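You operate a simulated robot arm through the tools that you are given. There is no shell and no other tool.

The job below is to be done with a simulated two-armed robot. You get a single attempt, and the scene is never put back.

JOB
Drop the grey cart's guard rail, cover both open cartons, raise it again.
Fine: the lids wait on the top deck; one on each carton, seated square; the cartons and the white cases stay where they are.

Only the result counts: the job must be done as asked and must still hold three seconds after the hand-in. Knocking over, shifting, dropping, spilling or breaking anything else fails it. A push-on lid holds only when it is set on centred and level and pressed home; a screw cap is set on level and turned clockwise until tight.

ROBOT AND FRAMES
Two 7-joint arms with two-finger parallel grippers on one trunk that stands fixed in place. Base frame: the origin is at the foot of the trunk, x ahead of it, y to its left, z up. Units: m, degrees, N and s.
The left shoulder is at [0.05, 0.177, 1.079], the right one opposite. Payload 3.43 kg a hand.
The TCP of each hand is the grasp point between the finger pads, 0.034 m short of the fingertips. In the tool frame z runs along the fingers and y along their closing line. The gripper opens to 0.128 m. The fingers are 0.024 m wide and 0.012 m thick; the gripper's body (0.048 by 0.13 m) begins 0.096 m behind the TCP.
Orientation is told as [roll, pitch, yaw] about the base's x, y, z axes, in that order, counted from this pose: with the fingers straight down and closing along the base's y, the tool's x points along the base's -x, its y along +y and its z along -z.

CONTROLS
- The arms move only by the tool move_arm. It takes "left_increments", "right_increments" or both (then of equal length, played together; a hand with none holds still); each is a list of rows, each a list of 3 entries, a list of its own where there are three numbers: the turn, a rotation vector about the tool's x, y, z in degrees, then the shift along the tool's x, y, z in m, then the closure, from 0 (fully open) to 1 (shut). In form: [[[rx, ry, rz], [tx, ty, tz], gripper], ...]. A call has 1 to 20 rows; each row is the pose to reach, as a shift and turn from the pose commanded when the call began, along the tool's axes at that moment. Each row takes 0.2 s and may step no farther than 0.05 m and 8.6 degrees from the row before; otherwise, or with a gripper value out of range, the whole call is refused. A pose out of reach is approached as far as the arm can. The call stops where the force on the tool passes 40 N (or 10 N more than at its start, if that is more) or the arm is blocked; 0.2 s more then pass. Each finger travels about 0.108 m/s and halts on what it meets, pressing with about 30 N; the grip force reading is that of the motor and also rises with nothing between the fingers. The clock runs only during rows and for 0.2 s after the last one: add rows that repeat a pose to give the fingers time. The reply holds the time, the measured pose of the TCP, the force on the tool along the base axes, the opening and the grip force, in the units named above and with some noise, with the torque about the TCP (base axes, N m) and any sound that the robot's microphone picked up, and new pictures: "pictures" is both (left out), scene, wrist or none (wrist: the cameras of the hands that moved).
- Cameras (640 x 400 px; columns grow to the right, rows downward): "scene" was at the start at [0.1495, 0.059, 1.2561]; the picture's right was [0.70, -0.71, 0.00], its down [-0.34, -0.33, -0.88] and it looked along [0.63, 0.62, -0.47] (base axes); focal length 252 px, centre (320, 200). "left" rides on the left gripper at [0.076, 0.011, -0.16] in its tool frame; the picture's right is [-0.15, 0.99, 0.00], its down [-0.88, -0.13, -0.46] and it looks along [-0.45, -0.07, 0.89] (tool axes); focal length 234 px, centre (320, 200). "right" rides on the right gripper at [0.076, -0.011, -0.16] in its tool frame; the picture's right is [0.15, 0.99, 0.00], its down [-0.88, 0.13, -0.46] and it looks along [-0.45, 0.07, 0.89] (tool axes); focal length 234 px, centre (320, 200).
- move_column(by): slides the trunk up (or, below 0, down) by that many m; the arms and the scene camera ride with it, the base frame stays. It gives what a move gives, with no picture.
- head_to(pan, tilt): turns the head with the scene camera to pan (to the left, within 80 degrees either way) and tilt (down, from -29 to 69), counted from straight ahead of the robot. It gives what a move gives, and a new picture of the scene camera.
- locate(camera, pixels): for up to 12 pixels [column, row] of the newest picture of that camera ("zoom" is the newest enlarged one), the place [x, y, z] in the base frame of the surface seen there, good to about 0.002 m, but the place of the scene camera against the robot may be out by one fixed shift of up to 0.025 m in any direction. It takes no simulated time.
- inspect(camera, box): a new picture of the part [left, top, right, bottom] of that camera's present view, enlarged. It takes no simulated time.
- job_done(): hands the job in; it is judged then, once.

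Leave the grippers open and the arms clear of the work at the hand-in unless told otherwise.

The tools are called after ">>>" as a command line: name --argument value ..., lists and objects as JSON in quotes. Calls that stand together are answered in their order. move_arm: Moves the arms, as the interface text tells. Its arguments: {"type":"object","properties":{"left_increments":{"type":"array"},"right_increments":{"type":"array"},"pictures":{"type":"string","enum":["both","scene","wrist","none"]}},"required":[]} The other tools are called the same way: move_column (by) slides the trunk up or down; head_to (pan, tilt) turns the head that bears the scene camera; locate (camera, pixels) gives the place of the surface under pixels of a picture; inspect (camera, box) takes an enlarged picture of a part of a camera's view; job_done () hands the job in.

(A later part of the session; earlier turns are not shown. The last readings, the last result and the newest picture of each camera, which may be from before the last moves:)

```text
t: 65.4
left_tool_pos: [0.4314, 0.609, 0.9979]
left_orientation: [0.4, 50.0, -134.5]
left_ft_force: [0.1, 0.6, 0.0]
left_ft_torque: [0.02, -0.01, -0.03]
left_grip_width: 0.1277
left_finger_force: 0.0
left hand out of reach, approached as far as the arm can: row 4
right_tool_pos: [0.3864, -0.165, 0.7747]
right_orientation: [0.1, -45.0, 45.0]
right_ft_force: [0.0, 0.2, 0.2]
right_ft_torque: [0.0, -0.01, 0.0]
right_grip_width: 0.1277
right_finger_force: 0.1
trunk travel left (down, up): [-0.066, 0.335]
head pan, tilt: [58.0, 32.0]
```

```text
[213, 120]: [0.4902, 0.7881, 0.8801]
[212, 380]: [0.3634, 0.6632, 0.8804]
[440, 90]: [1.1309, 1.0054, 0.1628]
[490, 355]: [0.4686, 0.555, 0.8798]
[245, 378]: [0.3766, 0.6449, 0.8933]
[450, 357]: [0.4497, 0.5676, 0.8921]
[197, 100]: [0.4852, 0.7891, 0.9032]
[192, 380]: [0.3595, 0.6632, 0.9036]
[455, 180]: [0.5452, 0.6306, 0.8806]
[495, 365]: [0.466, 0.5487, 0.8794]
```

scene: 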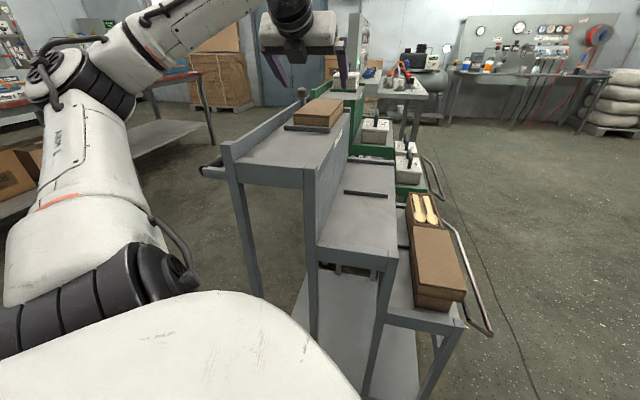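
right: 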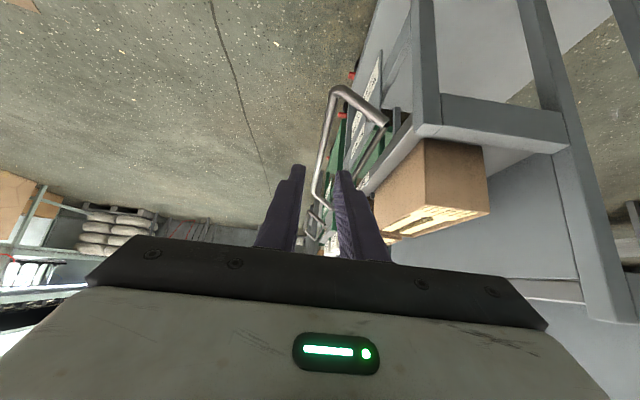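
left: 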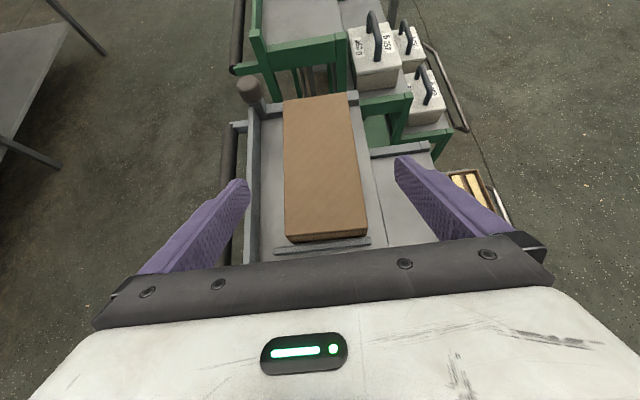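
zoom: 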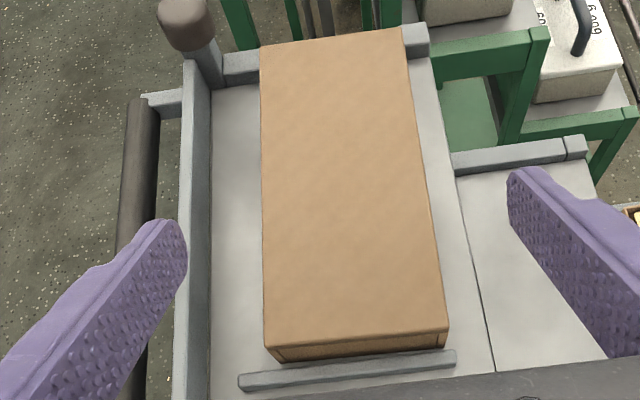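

The deck's edges are at 45°, so the lid really sits at about 43.3°. I'll turn the hand 2° to match and approach a grip 3 cm short of its centre, with slightly narrower fingers to clear the back frame. I'll hover first.

>>> move_arm --left_increments '[[[-0.4, 0, 0.4], [0.012, -0.001, 0.015], 0.08], [[-0.8, 0, 0.8], [0.025, -0.0024, 0.03], 0.08], [[-1.13, 0, 1.29], [0.0378, -0.0024, 0.045], 0.08], [[-1.13, 0, 1.29], [0.0087, -0.0024, 0.0694], 0.08], [[-1.13, 0, 1.29], [0.0087, -0.0024, 0.0694], 0.08]]' --pictures "both"

>>> inspect --camera "left" --box '[200, 60, 440, 260]'

```text
t: 66.6
left_tool_pos: [0.4728, 0.6529, 0.9611]
left_orientation: [0.0, 50.1, -136.6]
left_ft_force: [0.3, 1.5, 0.0]
left_ft_torque: [0.0, -0.02, -0.02]
left_grip_width: 0.1179
left_finger_force: 0.1
right_tool_pos: [0.386, -0.1664, 0.7746]
right_orientation: [0.2, -44.9, 45.1]
right_ft_force: [-0.6, 0.6, -0.7]
right_ft_torque: [0.0, 0.01, 0.0]
right_grip_width: 0.1278
right_finger_force: 0.1
trunk travel left (down, up): [-0.066, 0.335]
head pan, tilt: [58.0, 32.0]
```

scene: 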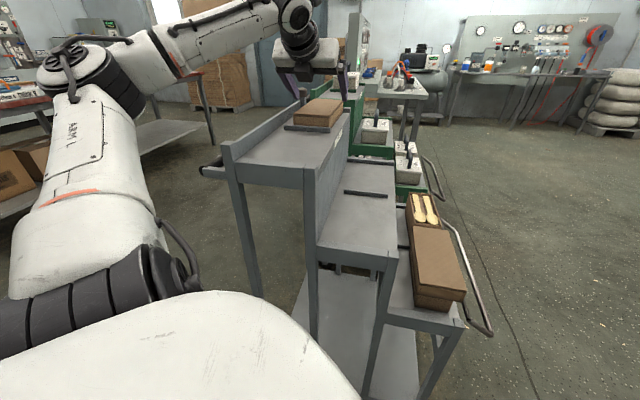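
left: 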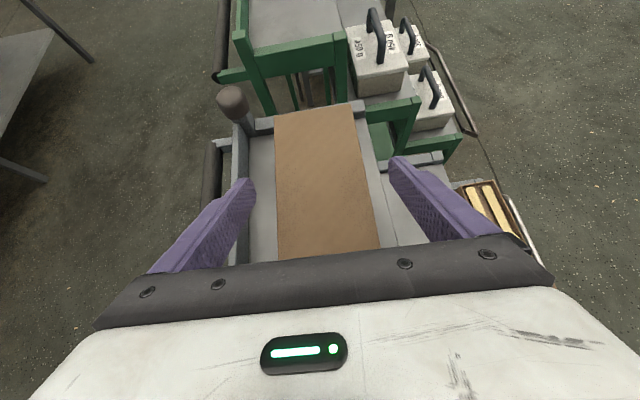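

```text
2.00 times, centred on (320, 160) of left
```

zoom: 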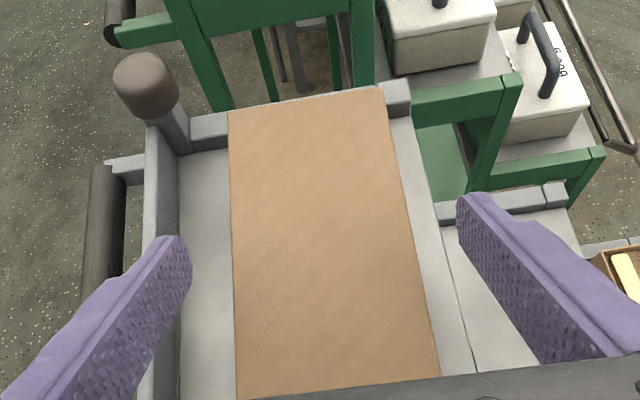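

>>> locate --camera "zoom" --pixels '[[233, 130], [238, 380], [383, 110], [430, 350], [235, 118], [380, 92], [176, 240], [184, 200], [415, 200]]'

```text
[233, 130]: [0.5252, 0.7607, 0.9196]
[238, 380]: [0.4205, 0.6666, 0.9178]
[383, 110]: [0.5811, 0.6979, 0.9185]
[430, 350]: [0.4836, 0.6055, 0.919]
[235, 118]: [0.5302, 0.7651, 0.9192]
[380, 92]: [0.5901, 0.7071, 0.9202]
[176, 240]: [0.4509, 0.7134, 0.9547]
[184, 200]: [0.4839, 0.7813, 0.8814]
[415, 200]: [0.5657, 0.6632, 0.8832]
```

The lid is at about 43°, matching the hand. I'll shift 1.5 mm and descend to z 0.917.

>>> move_arm --left_increments '[[[0, 0, 0], [-0.01, -0.0015, 0.0084], 0.08], [[0, 0, 0], [-0.02, -0.0015, 0.0168], 0.08], [[0, 0, 0], [-0.028, -0.0015, 0.0235], 0.08], [[0, 0, 0], [-0.0337, -0.0015, 0.0283], 0.08], [[0, 0, 0], [-0.0337, -0.0015, 0.0283], 0.08]]' --pictures "wrist"

```text
t: 67.8
left_tool_pos: [0.4707, 0.6537, 0.9158]
left_orientation: [-0.1, 50.0, -136.6]
left_ft_force: [0.2, -0.6, -0.7]
left_ft_torque: [0.0, 0.01, -0.01]
left_grip_width: 0.1178
left_finger_force: 0.1
right_tool_pos: [0.3865, -0.1658, 0.7733]
right_orientation: [0.2, -45.1, 44.9]
right_ft_force: [-0.5, 1.7, -0.2]
right_ft_torque: [0.01, 0.02, 0.03]
right_grip_width: 0.1279
right_finger_force: 0.0
trunk travel left (down, up): [-0.066, 0.335]
head pan, tilt: [58.0, 32.0]
```

left: 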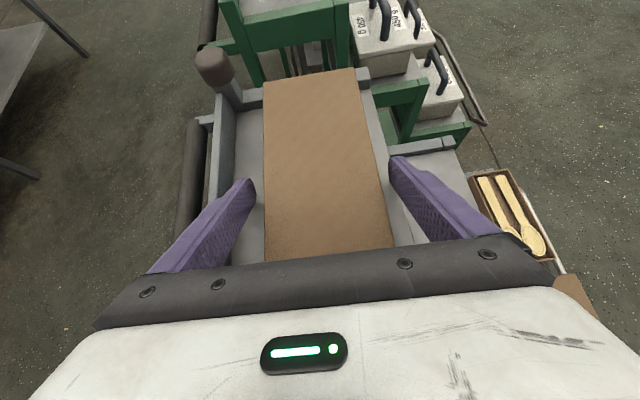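

No contact. I'll close on the lid, then lift it.

>>> move_arm --left_increments '[[[0, 0, 0], [0, 0, 0], 0.3], [[0, 0, 0], [0, 0, 0], 0.5], [[0, 0, 0], [0, 0, 0], 0.5], [[0, 0, 0], [0, 0, 0], 0.5], [[0, 0, 0], [0.0077, 0, -0.0064], 0.5], [[0, 0, 0], [0.023, 0, -0.0193], 0.5], [[0, 0, 0], [0.046, 0, -0.0386], 0.5], [[0, 0, 0], [0.069, 0, -0.058], 0.5], [[0, 0, 0], [0.069, 0, -0.058], 0.5]]' --pictures "both"

>>> inspect --camera "scene" --box '[220, 20, 400, 180]'

```text
t: 69.8
left_tool_pos: [0.4726, 0.6552, 1.0074]
left_orientation: [0.0, 50.0, -136.6]
left_ft_force: [0.2, 0.1, 0.3]
left_ft_torque: [0.0, 0.0, 0.01]
left_grip_width: 0.0892
left_finger_force: 30.3
right_tool_pos: [0.3867, -0.1662, 0.7733]
right_orientation: [0.2, -45.0, 44.9]
right_ft_force: [-0.2, -0.7, 0.0]
right_ft_torque: [0.01, 0.0, -0.01]
right_grip_width: 0.1282
right_finger_force: 0.1
trunk travel left (down, up): [-0.066, 0.335]
head pan, tilt: [58.0, 32.0]
```

scene: 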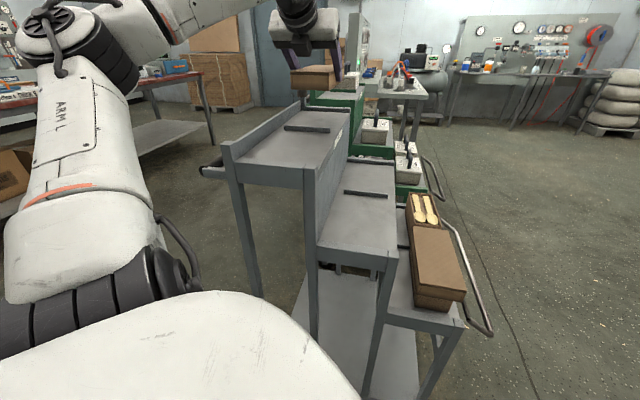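
left: 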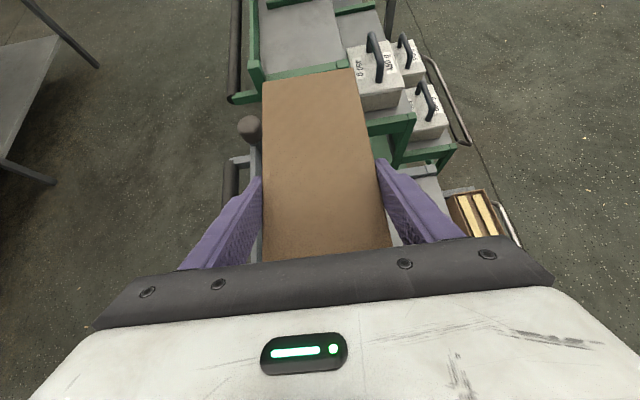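

```text
2.50 times, centred on (310, 100) of scene
```

zoom: 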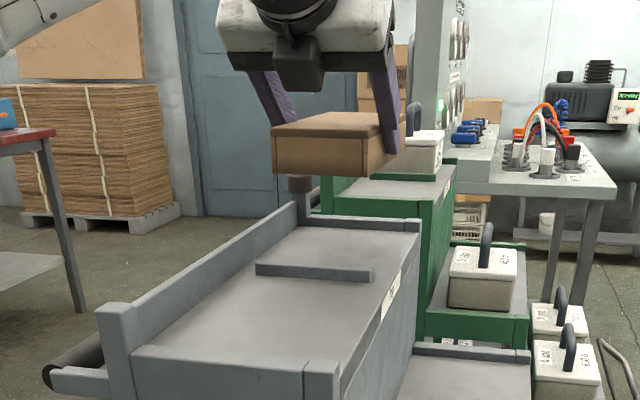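

The lid is gripped and lifted level. I'll carry it back slightly and across above the low deck, turn it to 46°, and lower to z 0.81, short of the far carton.

>>> move_arm --left_increments '[[[0.25, 0, -0.2], [-0.0071, 0.0406, -0.0085], 0.5], [[0.5, 0, -0.4], [-0.0142, 0.0812, -0.0169], 0.5], [[0.75, 0, -0.6], [-0.0213, 0.1218, -0.0254], 0.5], [[1.0, 0, -0.83], [-0.0284, 0.1624, -0.0339], 0.5], [[1.25, 0, -1.04], [-0.0355, 0.203, -0.0423], 0.5], [[1.5, 0, -1.25], [-0.0426, 0.2436, -0.0508], 0.5], [[1.75, 0, -1.46], [-0.0497, 0.2842, -0.0592], 0.5], [[1.99, 0, -1.67], [-0.0568, 0.3247, -0.0677], 0.5], [[1.99, 0, -1.67], [-0.087, 0.3247, -0.0424], 0.5], [[1.99, 0, -1.67], [-0.1172, 0.3247, -0.017], 0.5], [[1.99, 0, -1.67], [-0.1474, 0.3247, 0.0083], 0.5], [[1.99, 0, -1.67], [-0.1776, 0.3247, 0.0337], 0.5], [[1.99, 0, -1.67], [-0.2078, 0.3247, 0.059], 0.5], [[1.99, 0, -1.67], [-0.2078, 0.3247, 0.059], 0.5]]' --pictures "both"

```text
t: 72.8
left_tool_pos: [0.6281, 0.3587, 0.8066]
left_orientation: [-0.1, 50.1, -134.0]
left_ft_force: [0.2, -0.1, -0.8]
left_ft_torque: [0.01, 0.04, -0.03]
left_grip_width: 0.0893
left_finger_force: 29.5
left hand out of reach, approached as far as the arm can: row 8
right_tool_pos: [0.3858, -0.1652, 0.7734]
right_orientation: [0.2, -44.8, 45.0]
right_ft_force: [-0.4, -0.3, -0.1]
right_ft_torque: [-0.03, 0.04, -0.01]
right_grip_width: 0.1279
right_finger_force: 0.0
trunk travel left (down, up): [-0.066, 0.335]
head pan, tilt: [58.0, 32.0]
```

scene: 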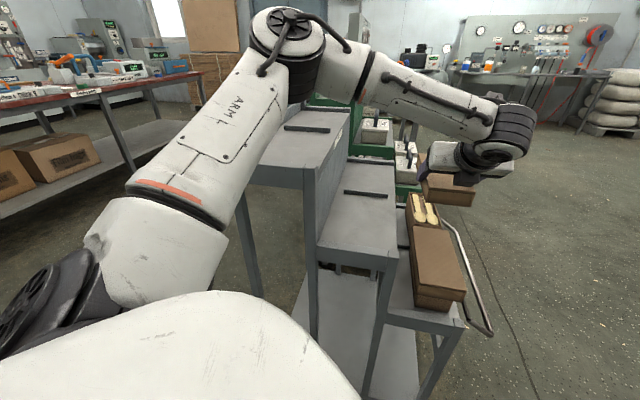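
left: 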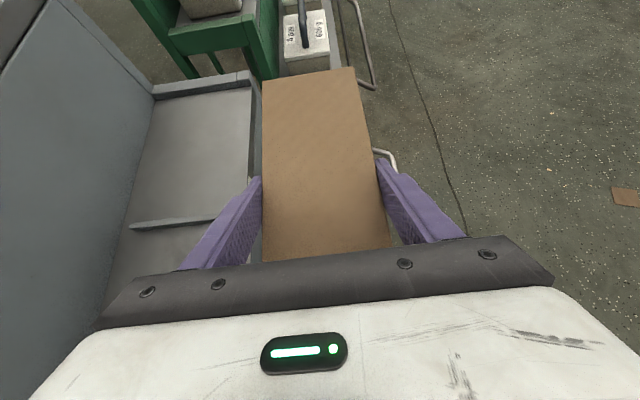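

Now I'll move forward 10 cm over the far carton and down to z 0.735, with the lid's bottom 5 cm above the rim.

>>> move_arm --left_increments '[[[0, 0, 0], [0.0213, 0.0016, 0.0254], 0.5], [[0, 0, 0], [0.0427, 0.0033, 0.0509], 0.5], [[0, 0, 0], [0.064, 0.0049, 0.0763], 0.5], [[0, 0, 0], [0.0366, 0.0049, 0.0993], 0.5], [[0, 0, 0], [0.0092, 0.0049, 0.1223], 0.5], [[0, 0, 0], [0.0092, 0.0049, 0.1223], 0.5]]' --pictures "both"

>>> inspect --camera "scene" --box '[385, 150, 475, 290]'

```text
t: 74.2
left_tool_pos: [0.6921, 0.4304, 0.7385]
left_orientation: [0.1, 50.1, -134.0]
left_ft_force: [-0.4, -0.1, -0.7]
left_ft_torque: [0.0, 0.01, -0.01]
left_grip_width: 0.0895
left_finger_force: 29.9
left hand out of reach, approached as far as the arm can: row 5, 6
right_tool_pos: [0.3871, -0.1653, 0.772]
right_orientation: [0.2, -45.1, 45.1]
right_ft_force: [-0.2, -0.1, -0.6]
right_ft_torque: [0.04, -0.02, -0.01]
right_grip_width: 0.1283
right_finger_force: 0.0
trunk travel left (down, up): [-0.066, 0.335]
head pan, tilt: [58.0, 32.0]
```

scene: 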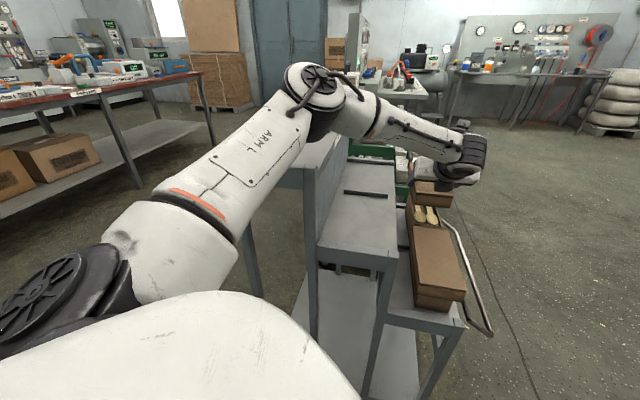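
left: 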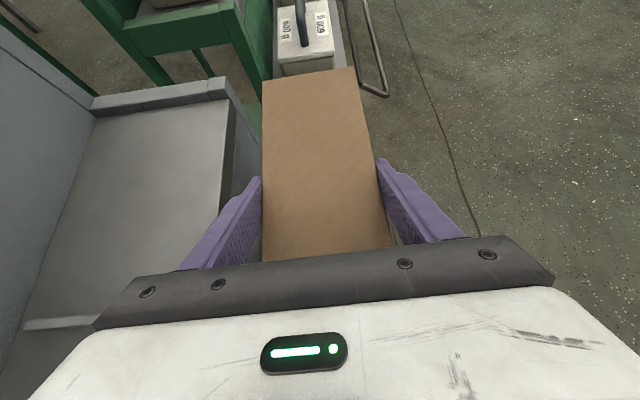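

```text
2.86 times, centred on (430, 220) of scene
```

zoom: 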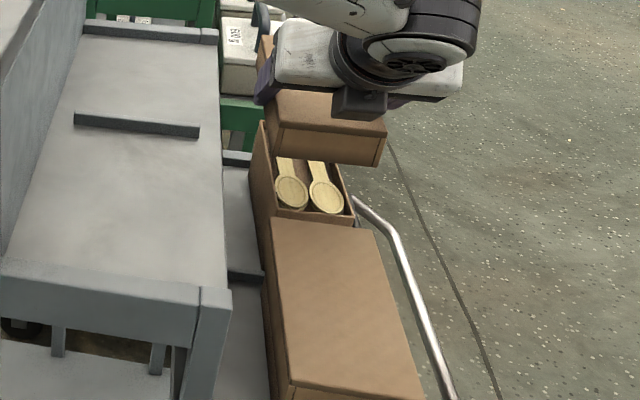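

The hand stopped about 8 mm short in the outward direction. Lowering the trunk with the arm posture fixed should help, so I'll check the elbow clearance over the top deck first.

>>> locate --camera "scene" --pixels '[[320, 80], [320, 138], [330, 130], [312, 138], [340, 125], [325, 120], [300, 180], [312, 172], [290, 175], [318, 150]]'

>>> inspect --camera "scene" --box '[240, 50, 420, 210]'

```text
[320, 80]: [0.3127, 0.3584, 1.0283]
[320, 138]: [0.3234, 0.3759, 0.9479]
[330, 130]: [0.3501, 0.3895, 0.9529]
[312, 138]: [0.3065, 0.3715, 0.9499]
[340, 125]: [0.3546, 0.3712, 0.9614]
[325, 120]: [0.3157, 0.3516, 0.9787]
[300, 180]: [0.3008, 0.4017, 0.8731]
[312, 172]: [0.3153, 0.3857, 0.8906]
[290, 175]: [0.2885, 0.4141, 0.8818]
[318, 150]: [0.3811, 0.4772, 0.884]
```

```text
2.50 times, centred on (330, 130) of scene
```

zoom: 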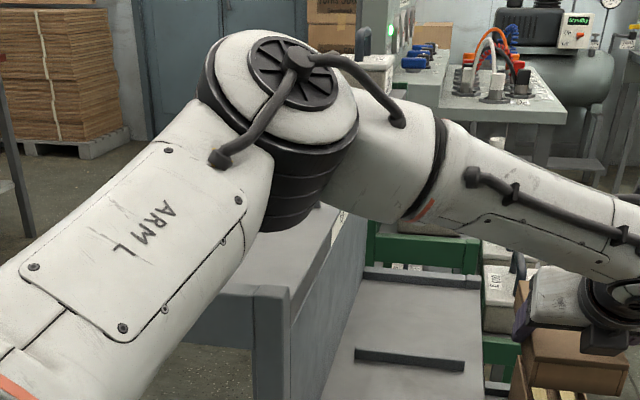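

The elbow's underside is at z ≈ 0.947 and the deck frame at 0.89, so a 3.5 cm drop is safe. Lowering the trunk by that much puts the lid's bottom about 2 cm above the rim.

>>> move_column --by -0.03

>>> move_arm --left_increments '[[[0, 0, 0], [0.001, 0.003, 0.001], 0.5], [[0, 0, 0], [0.002, 0.006, 0.002], 0.5], [[0, 0, 0], [0.002, 0.006, 0.002], 0.5]]' --pictures "both"

```text
t: 75.0
left_tool_pos: [0.6936, 0.4299, 0.7082]
left_orientation: [0.1, 50.0, -134.0]
left_ft_force: [-0.1, -0.2, -2.1]
left_ft_torque: [-0.01, 0.02, -0.03]
left_grip_width: 0.0895
left_finger_force: 30.2
right_tool_pos: [0.3858, -0.1665, 0.7431]
right_orientation: [0.1, -45.0, 45.1]
right_ft_force: [0.2, -0.5, 0.1]
right_ft_torque: [0.02, 0.01, 0.01]
right_grip_width: 0.1277
right_finger_force: 0.1
trunk travel left (down, up): [-0.036, 0.365]
head pan, tilt: [58.0, 32.0]
```

```text
t: 75.8
left_tool_pos: [0.6919, 0.431, 0.7107]
left_orientation: [0.1, 50.0, -134.0]
left_ft_force: [-0.2, 0.1, -0.7]
left_ft_torque: [0.0, 0.01, -0.02]
left_grip_width: 0.0893
left_finger_force: 30.3
left hand out of reach, approached as far as the arm can: row 1, 2, 3
right_tool_pos: [0.3867, -0.1653, 0.7445]
right_orientation: [0.2, -45.0, 45.0]
right_ft_force: [-0.7, 1.3, -0.2]
right_ft_torque: [0.01, -0.01, -0.02]
right_grip_width: 0.1279
right_finger_force: 0.0
trunk travel left (down, up): [-0.036, 0.365]
head pan, tilt: [58.0, 32.0]
```

scene: 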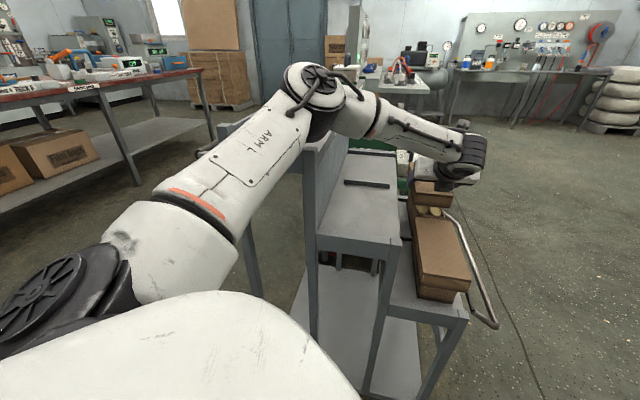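
left: 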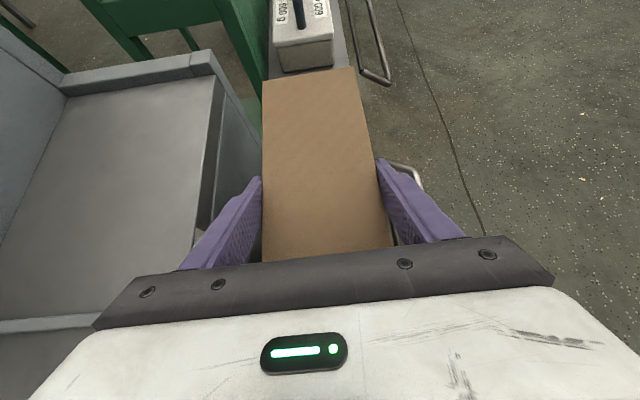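

This arm posture can't bring the lid low enough over the far carton: the elbow sits at a joint limit, right above the deck corner. Gripping the lid nearer its near end, at 45°, shortens the reach enough. I'll take the lid back to its original spot on the top deck and regrip it there.

>>> move_arm --left_increments '[[[0, 0, 0], [0.0255, 0, -0.0214], 0.5], [[0, 0, 0], [0.051, 0, -0.0429], 0.5], [[0, 0, 0], [0.0766, 0, -0.0643], 0.5], [[0, 0, 0], [0.0595, 0, -0.0847], 0.5], [[0, 0, 0], [0.0424, 0, -0.1051], 0.5], [[0, 0, 0], [0.0253, 0, -0.1256], 0.5], [[0, 0, 0], [0.0505, -0.025, -0.1467], 0.5], [[0, 0, 0], [0.0757, -0.05, -0.1678], 0.5], [[0, 0, 0], [0.1008, -0.075, -0.189], 0.5], [[0, 0, 0], [0.126, -0.1, -0.21], 0.5], [[0, 0, 0], [0.1511, -0.125, -0.2312], 0.5], [[0, 0, 0], [0.1763, -0.15, -0.2523], 0.5], [[-0.15, 0, 0.13], [0.1872, -0.1825, -0.2393], 0.5], [[-0.3, 0, 0.26], [0.1981, -0.215, -0.2263], 0.5], [[-0.45, 0, 0.38], [0.2091, -0.2475, -0.2132], 0.5], [[-0.6, 0, 0.5], [0.22, -0.28, -0.2002], 0.5], [[-0.77, 0, 0.64], [0.231, -0.3125, -0.1872], 0.5], [[-0.77, 0, 0.64], [0.231, -0.3125, -0.1872], 0.5]]' --pictures "both"

```text
t: 79.5
left_tool_pos: [0.4709, 0.6496, 1.0054]
left_orientation: [0.1, 50.0, -135.0]
left_ft_force: [0.1, 0.4, -1.0]
left_ft_torque: [0.0, 0.03, 0.01]
left_grip_width: 0.0894
left_finger_force: 30.1
right_tool_pos: [0.3862, -0.165, 0.7432]
right_orientation: [0.2, -45.0, 45.0]
right_ft_force: [-0.6, -0.3, -0.9]
right_ft_torque: [0.0, 0.01, -0.01]
right_grip_width: 0.1282
right_finger_force: 0.0
trunk travel left (down, up): [-0.036, 0.365]
head pan, tilt: [58.0, 32.0]
```

scene: 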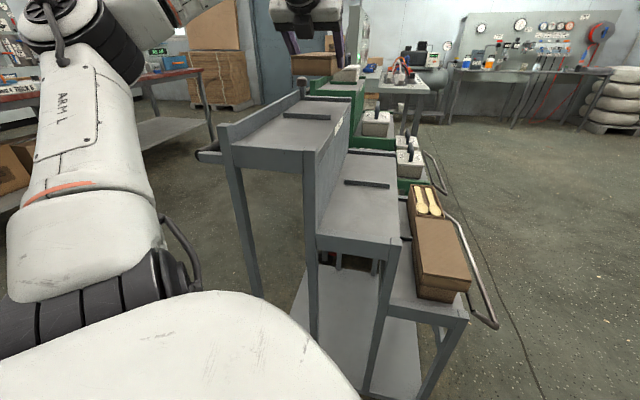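
left: 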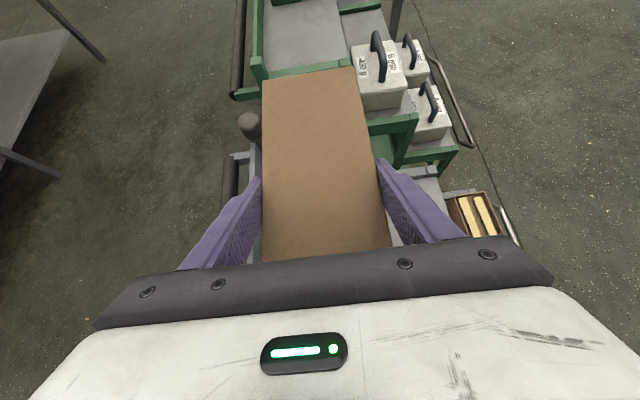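

I'm back over the original spot. I'll set it down until TCP z is about 0.916, the height it was picked at, and release.

>>> move_arm --left_increments '[[[0, 0, 0], [-0.023, 0, 0.0193], 0.5], [[0, 0, 0], [-0.046, 0, 0.0386], 0.5], [[0, 0, 0], [-0.059, 0, 0.0495], 0.5], [[0, 0, 0], [-0.064, 0, 0.0537], 0.5], [[0, 0, 0], [-0.0682, 0, 0.0572], 0.5], [[0, 0, 0], [-0.0682, 0, 0.0572], 0.5]]' --pictures "none"

```text
t: 81.0
left_tool_pos: [0.4694, 0.6516, 0.9164]
left_orientation: [0.2, 50.1, -135.0]
left_ft_force: [-0.4, 0.3, 0.1]
left_ft_torque: [-0.03, 0.0, -0.03]
left_grip_width: 0.0895
left_finger_force: 29.8
right_tool_pos: [0.3861, -0.164, 0.743]
right_orientation: [0.3, -45.0, 45.0]
right_ft_force: [0.6, -0.5, 0.5]
right_ft_torque: [0.03, -0.01, 0.01]
right_grip_width: 0.128
right_finger_force: 0.0
trunk travel left (down, up): [-0.036, 0.365]
head pan, tilt: [58.0, 32.0]
```

I'll release it, then slide the open hand back 5 cm along the lid, changing the tilt to 45°.

>>> move_arm --left_increments '[[[0, 0, 0], [0, 0, 0], 0.3], [[0, 0, 0], [0, 0, 0], 0.1], [[0, 0, 0], [0, 0, 0], 0.08], [[0, 0, 0], [0, 0, 0], 0.08], [[0, -1.5, 0], [-0.009, 0, -0.014], 0.08], [[0, -3, 0], [-0.019, 0, -0.0265], 0.08], [[0, -5, 0], [-0.0307, 0, -0.0396], 0.08], [[0, -5, 0], [-0.0307, 0, -0.0396], 0.08]]' --pictures "both"

>>> inspect --camera "left" --box '[200, 60, 440, 260]'

```text
t: 82.8
left_tool_pos: [0.4355, 0.6149, 0.9184]
left_orientation: [0.1, 45.0, -135.0]
left_ft_force: [0.8, 0.1, 0.6]
left_ft_torque: [-0.01, 0.01, 0.04]
left_grip_width: 0.1178
left_finger_force: 0.1
right_tool_pos: [0.3856, -0.1638, 0.7431]
right_orientation: [0.3, -45.0, 45.1]
right_ft_force: [-0.6, -0.1, 0.5]
right_ft_torque: [0.05, 0.02, 0.0]
right_grip_width: 0.1277
right_finger_force: 0.0
trunk travel left (down, up): [-0.036, 0.365]
head pan, tilt: [58.0, 32.0]
```

scene: 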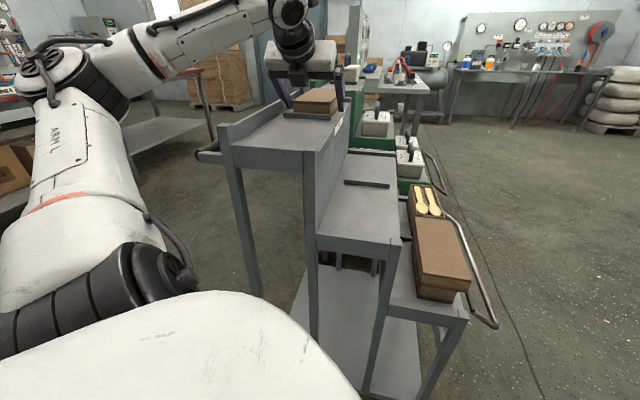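
left: 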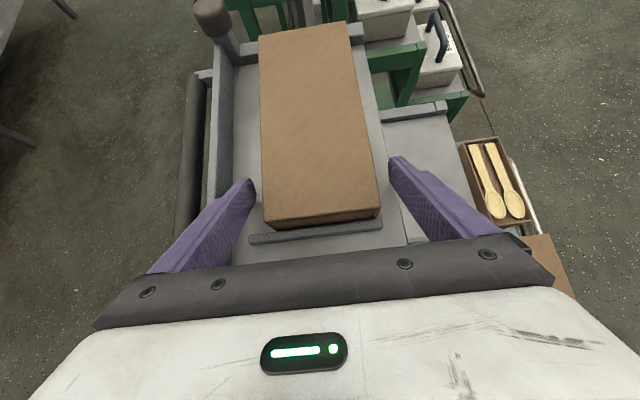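

```text
2.00 times, centred on (320, 160) of left
```

zoom: 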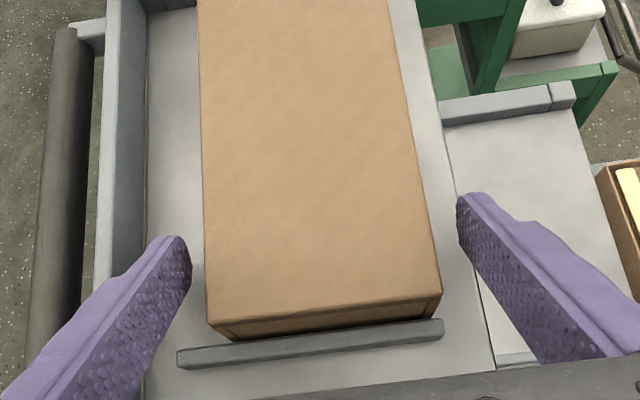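

I'll measure the lid's ends relative to the hand.

>>> locate --camera "left" --pixels '[[267, 213], [375, 204], [320, 209], [264, 42], [340, 28], [300, 33], [262, 100], [265, 180], [355, 70], [373, 175]]'

```text
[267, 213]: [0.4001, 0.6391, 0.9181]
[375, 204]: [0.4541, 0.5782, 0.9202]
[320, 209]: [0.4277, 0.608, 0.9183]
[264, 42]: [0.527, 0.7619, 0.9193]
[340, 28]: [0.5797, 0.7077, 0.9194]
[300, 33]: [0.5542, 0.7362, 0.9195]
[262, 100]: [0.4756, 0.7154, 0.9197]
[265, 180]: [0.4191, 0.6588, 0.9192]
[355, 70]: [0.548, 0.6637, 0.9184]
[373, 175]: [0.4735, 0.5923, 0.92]
```

The hand is 8 cm short of the lid's centre (s 0.743 against 0.8225) and centred across it. Gripping and lifting.

>>> move_arm --left_increments '[[[0, 0, 0], [0, 0.0007, 0], 0.3], [[0, 0, 0], [0, 0.0007, 0], 0.5], [[0, 0, 0], [0, 0.0007, 0], 0.5], [[0, 0, 0], [0, 0.0007, 0], 0.5], [[0, 0, 0], [0.007, 0.0007, -0.007], 0.5], [[0, 0, 0], [0.021, 0.0007, -0.021], 0.5], [[0, 0, 0], [0.042, 0.0007, -0.042], 0.5], [[0, 0, 0], [0.062, 0.0007, -0.062], 0.5], [[0, 0, 0], [0.062, 0.0007, -0.062], 0.5]]' --pictures "both"

>>> locate --camera "left" --pixels '[[267, 213], [375, 204], [320, 209], [264, 42], [340, 28], [300, 33], [320, 120]]'

>>> inspect --camera "scene" --box '[220, 20, 400, 180]'

```text
t: 84.8
left_tool_pos: [0.4332, 0.6155, 1.0077]
left_orientation: [0.1, 45.0, -135.0]
left_ft_force: [0.6, 0.0, -0.4]
left_ft_torque: [-0.04, 0.02, -0.05]
left_grip_width: 0.0891
left_finger_force: 30.1
right_tool_pos: [0.3867, -0.1651, 0.743]
right_orientation: [0.3, -44.9, 45.0]
right_ft_force: [-1.1, -0.6, 0.3]
right_ft_torque: [0.01, -0.04, 0.01]
right_grip_width: 0.1278
right_finger_force: 0.0
trunk travel left (down, up): [-0.036, 0.365]
head pan, tilt: [58.0, 32.0]
```

scene: 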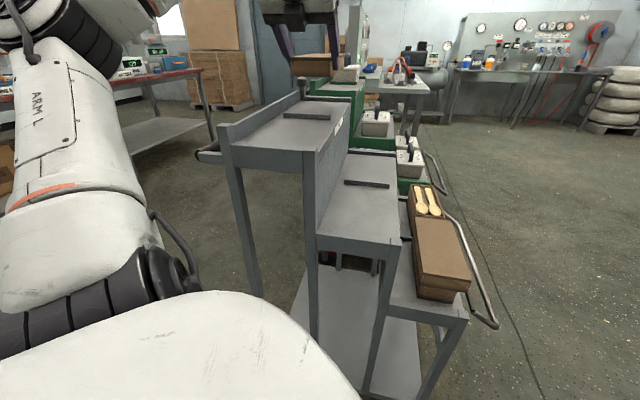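
left: 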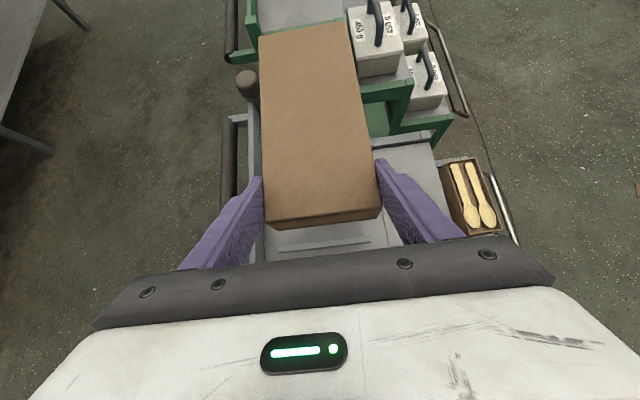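

```text
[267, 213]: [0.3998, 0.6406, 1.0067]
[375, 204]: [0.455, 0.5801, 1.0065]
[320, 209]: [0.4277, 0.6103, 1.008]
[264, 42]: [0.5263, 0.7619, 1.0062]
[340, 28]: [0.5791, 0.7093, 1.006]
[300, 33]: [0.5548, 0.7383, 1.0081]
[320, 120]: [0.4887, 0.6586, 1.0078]
```

```text
2.50 times, centred on (310, 100) of scene
```

zoom: 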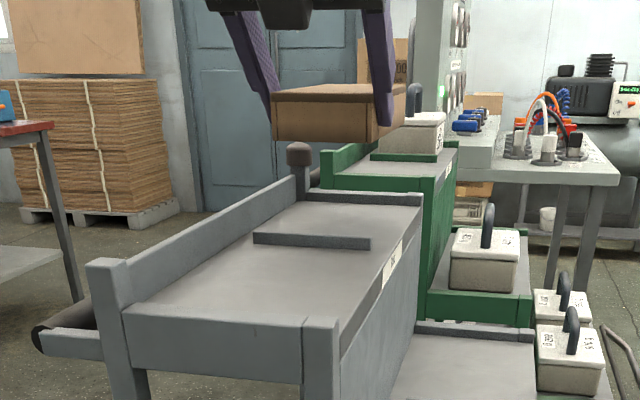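

The lid is level at z ≈ 1.007 at all corners, held 8 cm behind its centre. I'll carry it across to above the low deck, lowering once it's past the top-deck edge, and turn it 1° to match the far carton.

>>> move_arm --left_increments '[[[0, 0, 0], [-0.0064, 0.0375, -0.0064], 0.5], [[0, 0, 0], [-0.0128, 0.075, -0.0128], 0.5], [[0.1, 0, -0.1], [-0.0193, 0.1125, -0.0193], 0.5], [[0.2, 0, -0.2], [-0.0257, 0.15, -0.0257], 0.5], [[0.35, 0, -0.35], [-0.0533, 0.1844, -0.0109], 0.5], [[0.5, 0, -0.5], [-0.0809, 0.2188, 0.0039], 0.5], [[0.6, 0, -0.6], [-0.1086, 0.2532, 0.0186], 0.5], [[0.7, 0, -0.7], [-0.1362, 0.2876, 0.0334], 0.5], [[0.7, 0, -0.7], [-0.1638, 0.322, 0.0482], 0.5], [[0.7, 0, -0.7], [-0.1638, 0.322, 0.0482], 0.5]]' --pictures "both"

```text
t: 87.0
left_tool_pos: [0.6068, 0.3291, 0.8601]
left_orientation: [0.0, 45.0, -133.9]
left_ft_force: [1.4, -0.2, -1.0]
left_ft_torque: [0.02, 0.02, 0.02]
left_grip_width: 0.0891
left_finger_force: 30.2
right_tool_pos: [0.3852, -0.1651, 0.744]
right_orientation: [0.2, -44.9, 45.0]
right_ft_force: [-0.5, 0.0, -0.3]
right_ft_torque: [0.0, 0.01, 0.01]
right_grip_width: 0.1281
right_finger_force: 0.3
trunk travel left (down, up): [-0.036, 0.365]
head pan, tilt: [58.0, 32.0]
```

scene: 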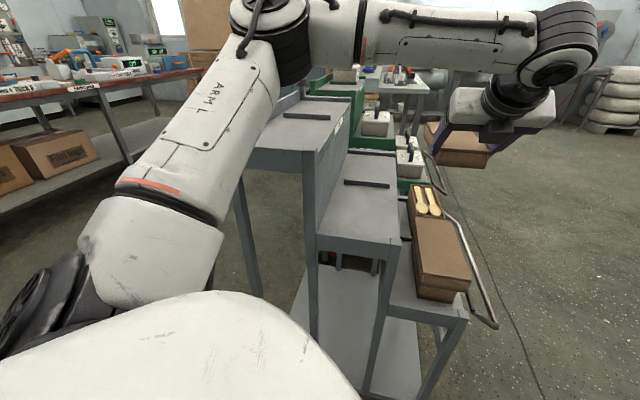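
left: 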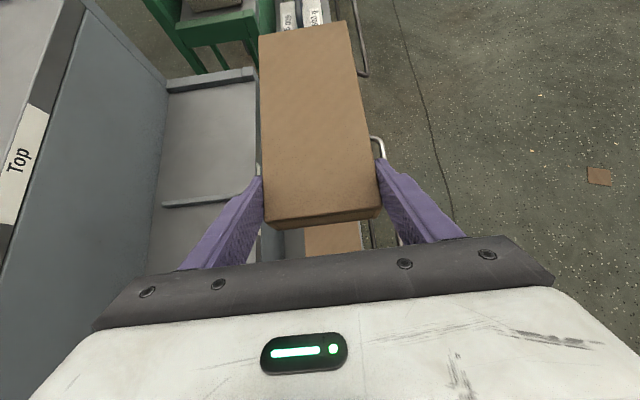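

I'm in place at (0.607, 0.329, 0.860). Now forward 8.5 cm and down to z 0.72, so the lid's bottom is 4 cm above the rim.

>>> move_arm --left_increments '[[[0, 0, 0], [0.02, 0, 0.03], 0.5], [[0, 0, 0], [0.03, 0, 0.06], 0.5], [[0, 0, 0], [0.035, -0.0005, 0.085], 0.5], [[0, 0, 0], [0.01, -0.0005, 0.11], 0.5], [[0, 0, 0], [-0.015, -0.0005, 0.135], 0.5], [[0, 0, 0], [-0.0391, -0.0005, 0.1589], 0.5], [[0, 0, 0], [-0.0391, -0.0005, 0.1589], 0.5]]' --pictures "both"

>>> inspect --camera "scene" --box '[385, 150, 475, 270]'

```text
t: 88.5
left_tool_pos: [0.6657, 0.3889, 0.7158]
left_orientation: [0.1, 45.0, -134.1]
left_ft_force: [0.0, -0.8, -0.8]
left_ft_torque: [-0.01, 0.01, -0.03]
left_grip_width: 0.0891
left_finger_force: 29.6
right_tool_pos: [0.3861, -0.167, 0.7439]
right_orientation: [0.2, -44.9, 45.0]
right_ft_force: [-0.7, -0.2, -0.1]
right_ft_torque: [-0.02, 0.0, -0.01]
right_grip_width: 0.1284
right_finger_force: 0.0
trunk travel left (down, up): [-0.036, 0.365]
head pan, tilt: [58.0, 32.0]
```

scene: 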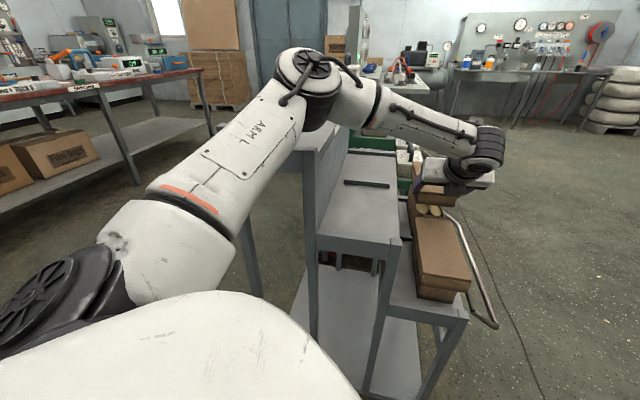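
left: 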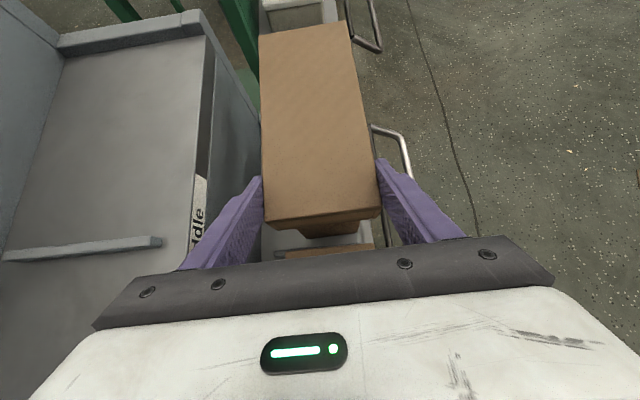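

```text
3.33 times, centred on (430, 210) of scene
```

zoom: 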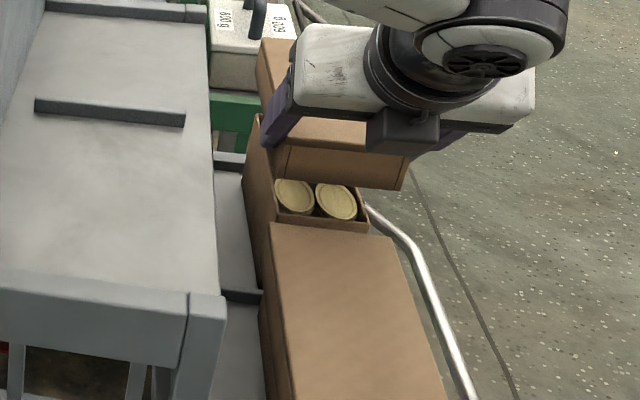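

No limit this time. The lid's computed centre is (0.721, 0.446) against the target (0.721, 0.448). I'll cross-check it with the scene camera against carton 2's edges.

>>> locate --camera "zoom" --pixels '[[279, 160], [403, 170], [280, 172], [398, 186], [275, 205], [363, 226], [300, 216], [340, 222], [260, 200], [265, 80], [368, 229], [330, 165]]'

>>> locate --camera "left" --pixels '[[267, 213], [375, 204], [320, 209], [264, 42], [340, 28], [300, 33], [320, 232], [350, 228], [300, 227], [300, 255]]'

```text
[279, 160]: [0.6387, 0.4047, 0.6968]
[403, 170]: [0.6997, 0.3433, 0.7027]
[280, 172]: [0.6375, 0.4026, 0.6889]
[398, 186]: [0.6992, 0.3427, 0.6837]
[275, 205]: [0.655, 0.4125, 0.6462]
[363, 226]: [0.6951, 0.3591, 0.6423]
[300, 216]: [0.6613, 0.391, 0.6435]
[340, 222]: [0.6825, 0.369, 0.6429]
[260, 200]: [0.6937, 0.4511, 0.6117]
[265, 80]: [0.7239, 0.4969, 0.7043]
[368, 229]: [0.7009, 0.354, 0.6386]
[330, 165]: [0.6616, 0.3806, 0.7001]
```

```text
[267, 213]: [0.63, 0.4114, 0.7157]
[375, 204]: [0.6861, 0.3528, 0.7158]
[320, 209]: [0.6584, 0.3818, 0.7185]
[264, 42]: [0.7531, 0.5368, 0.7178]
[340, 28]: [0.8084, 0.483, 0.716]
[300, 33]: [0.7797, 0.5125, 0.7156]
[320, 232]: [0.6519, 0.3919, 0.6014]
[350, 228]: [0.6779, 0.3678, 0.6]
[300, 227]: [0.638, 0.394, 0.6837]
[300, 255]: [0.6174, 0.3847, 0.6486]
```

Across, the lid and carton agree within 1 mm and the yaw matches at about 46°. Lengthwise, both cameras say the lid is about 3 mm too far forward. I'll correct that and lower to z 0.68.

>>> move_arm --left_increments '[[[0, 0, 0], [-0.002, 0, -0.002], 0.5], [[0, 0, 0], [-0.0105, 0, 0.0065], 0.5], [[0, 0, 0], [-0.019, 0, 0.015], 0.5], [[0, 0, 0], [-0.0275, 0, 0.0235], 0.5], [[0, 0, 0], [-0.0275, 0, 0.0235], 0.5]]' --pictures "both"

>>> locate --camera "scene" --pixels '[[315, 130], [322, 128], [330, 120], [308, 130], [318, 122]]'

```text
t: 89.8
left_tool_pos: [0.6628, 0.3868, 0.6802]
left_orientation: [0.1, 45.0, -134.0]
left_ft_force: [0.3, -0.1, 0.0]
left_ft_torque: [0.01, 0.01, 0.01]
left_grip_width: 0.0892
left_finger_force: 30.0
right_tool_pos: [0.3866, -0.1661, 0.7435]
right_orientation: [0.2, -45.0, 45.0]
right_ft_force: [0.0, -0.1, 0.6]
right_ft_torque: [0.01, -0.01, -0.02]
right_grip_width: 0.1281
right_finger_force: 0.1
trunk travel left (down, up): [-0.036, 0.365]
head pan, tilt: [58.0, 32.0]
```

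scene: 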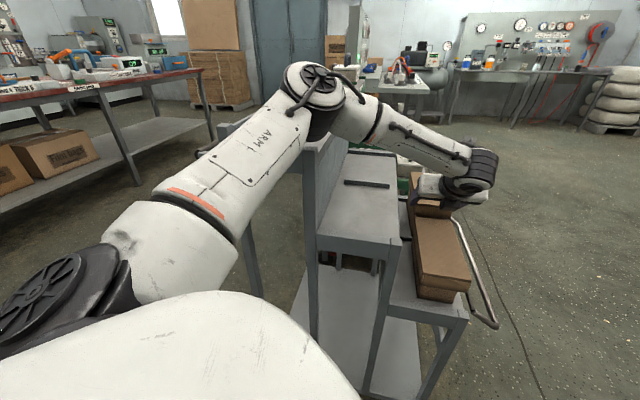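
left: 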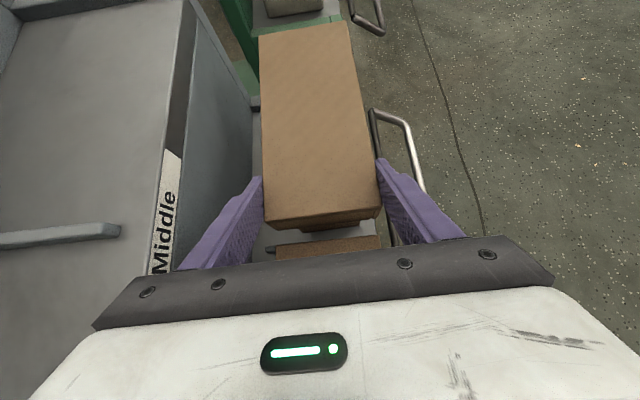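

```text
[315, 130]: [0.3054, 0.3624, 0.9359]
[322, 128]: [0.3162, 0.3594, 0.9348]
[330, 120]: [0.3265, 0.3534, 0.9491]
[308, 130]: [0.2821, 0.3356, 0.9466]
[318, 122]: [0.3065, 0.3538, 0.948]
```

No limit so far: n 0.195 at z 0.680, with the lid's bottom right at rim height. I'll check the alignment once more before engaging the skirt.

>>> inspect --camera "scene" --box '[390, 160, 470, 260]'

>>> inspect --camera "left" --box '[230, 180, 410, 270]'

```text
4.00 times, centred on (430, 210) of scene
```

zoom: 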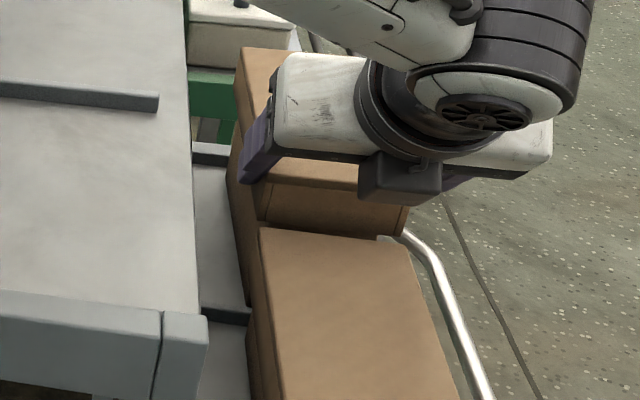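

```text
3.56 times, centred on (320, 225) of left
```

zoom: 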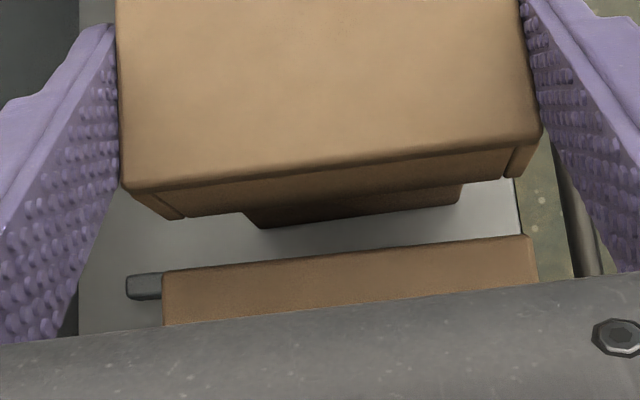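

>>> locate --camera "zoom" --pixels '[[258, 218], [450, 196], [190, 213], [500, 175], [135, 185], [535, 130], [300, 215], [400, 203], [250, 208], [458, 188]]'

```text
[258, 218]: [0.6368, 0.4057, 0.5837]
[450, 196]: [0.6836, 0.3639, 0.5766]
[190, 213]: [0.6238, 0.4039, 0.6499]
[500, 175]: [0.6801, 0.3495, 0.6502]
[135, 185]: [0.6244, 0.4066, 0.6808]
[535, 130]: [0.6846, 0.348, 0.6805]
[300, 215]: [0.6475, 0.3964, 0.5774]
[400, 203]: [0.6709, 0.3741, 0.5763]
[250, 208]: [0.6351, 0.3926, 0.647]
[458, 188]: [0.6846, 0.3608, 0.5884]
```

The lid and carton are aligned within about 1 mm in both directions. Lowering to engage the skirt.

>>> move_arm --left_increments '[[[0, 0, 0], [-0.0042, 0, 0.0028], 0.5], [[0, 0, 0], [-0.0077, 0, 0.0063], 0.5], [[0, 0, 0], [-0.0106, 0, 0.0092], 0.5], [[0, 0, 0], [-0.0106, 0, 0.0092], 0.5]]' --pictures "scene"

```text
t: 90.8
left_tool_pos: [0.6584, 0.3894, 0.6683]
left_orientation: [0.2, 45.0, -134.0]
left_ft_force: [1.4, -0.3, 0.6]
left_ft_torque: [-0.03, -0.06, 0.01]
left_grip_width: 0.0893
left_finger_force: 29.4
left hand out of reach, approached as far as the arm can: row 3, 4
right_tool_pos: [0.3869, -0.1653, 0.7436]
right_orientation: [0.2, -45.0, 45.0]
right_ft_force: [-0.3, -1.2, 0.1]
right_ft_torque: [-0.01, 0.02, 0.0]
right_grip_width: 0.1279
right_finger_force: 0.1
trunk travel left (down, up): [-0.036, 0.365]
head pan, tilt: [58.0, 32.0]
```

scene: 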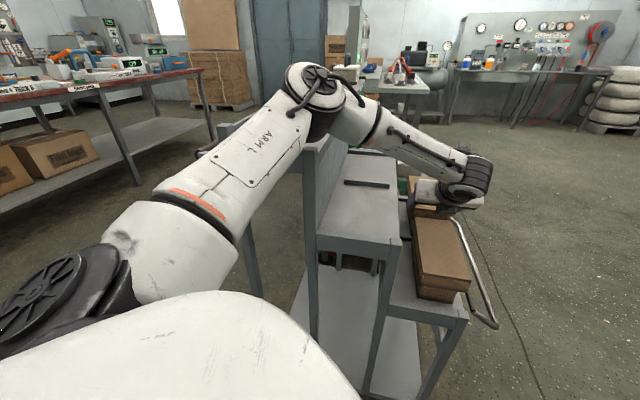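

The arm limit came back at z 0.668 with a 5 mm inward drift and no contact force. I'll step up 8 mm, restore the position, and use the trunk for the rest after checking the elbow gap.

>>> move_arm --left_increments '[[[0, 0, 0], [0.0035, 0, -0.0035], 0.5], [[0, 0, 0], [0.0066, 0, -0.0056], 0.5], [[0, 0, 0], [0.0066, 0.0048, -0.0056], 0.5], [[0, 0, 0], [0.0066, 0.0048, -0.0056], 0.5]]' --pictures "scene"

>>> inspect --camera "scene" --box '[260, 60, 360, 200]'

>>> locate --camera "zoom" --pixels '[[300, 230], [330, 220], [350, 200], [285, 225], [310, 260], [300, 275], [340, 250], [315, 238], [260, 290], [335, 232]]'

```text
t: 91.8
left_tool_pos: [0.6613, 0.3869, 0.6764]
left_orientation: [0.2, 45.0, -134.1]
left_ft_force: [0.2, -0.1, -0.4]
left_ft_torque: [-0.03, 0.04, 0.03]
left_grip_width: 0.0897
left_finger_force: 30.1
right_tool_pos: [0.3872, -0.1659, 0.7427]
right_orientation: [0.2, -44.9, 45.0]
right_ft_force: [0.3, -0.4, 0.0]
right_ft_torque: [-0.05, -0.01, -0.02]
right_grip_width: 0.128
right_finger_force: 0.1
trunk travel left (down, up): [-0.036, 0.365]
head pan, tilt: [58.0, 32.0]
```

scene: 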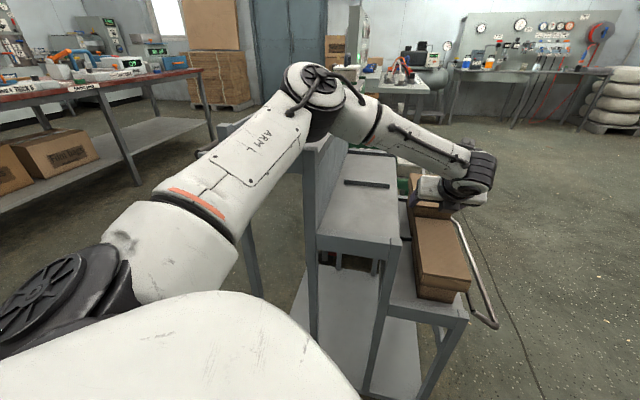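

```text
2.86 times, centred on (310, 130) of scene
```

zoom: 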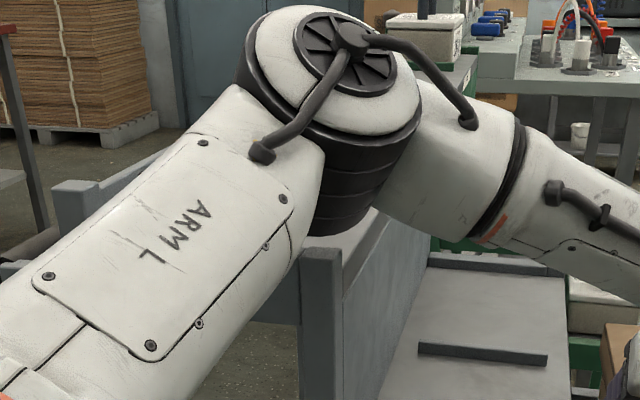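

```text
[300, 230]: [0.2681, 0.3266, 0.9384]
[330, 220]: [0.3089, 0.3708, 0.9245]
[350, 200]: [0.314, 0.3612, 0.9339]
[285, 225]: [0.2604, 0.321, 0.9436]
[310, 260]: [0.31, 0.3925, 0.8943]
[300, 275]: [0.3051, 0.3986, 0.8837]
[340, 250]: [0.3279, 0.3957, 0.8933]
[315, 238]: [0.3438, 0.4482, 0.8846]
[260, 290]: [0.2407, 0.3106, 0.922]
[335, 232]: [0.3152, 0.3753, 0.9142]
```

The elbow drum's underside is about 2 cm above the corner post. I'll lower the trunk just 10 mm, keeping a gap, so the skirt engages the carton by about 13 mm.

>>> move_column --by -0.01

>>> inspect --camera "scene" --box '[260, 60, 360, 200]'

>>> inspect --camera "left" --box '[230, 180, 410, 270]'

```text
t: 92.3
left_tool_pos: [0.6601, 0.3853, 0.6695]
left_orientation: [0.1, 45.2, -134.1]
left_ft_force: [-0.2, -0.1, -1.0]
left_ft_torque: [-0.03, 0.03, -0.02]
left_grip_width: 0.0893
left_finger_force: 29.9
right_tool_pos: [0.3874, -0.1664, 0.7341]
right_orientation: [0.2, -45.1, 44.9]
right_ft_force: [0.0, 0.3, 0.3]
right_ft_torque: [0.02, 0.03, 0.02]
right_grip_width: 0.128
right_finger_force: 0.1
trunk travel left (down, up): [-0.026, 0.375]
head pan, tilt: [58.0, 32.0]
```

```text
2.86 times, centred on (310, 130) of scene
```

zoom: 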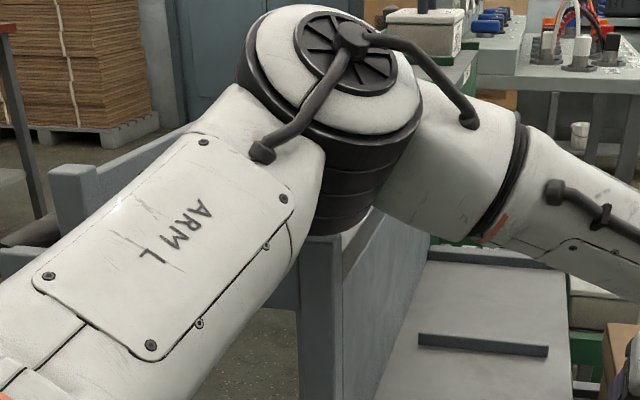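

```text
3.56 times, centred on (320, 225) of left
```

zoom: 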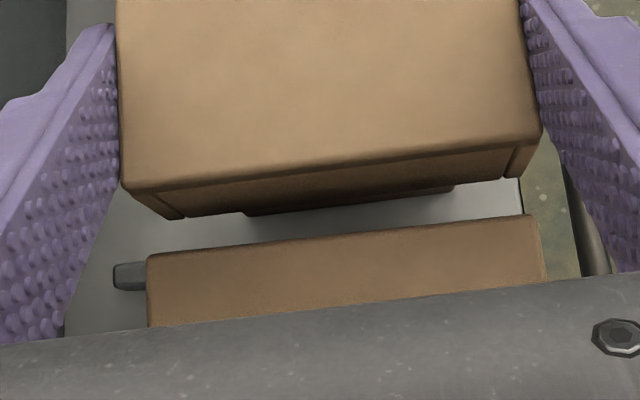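

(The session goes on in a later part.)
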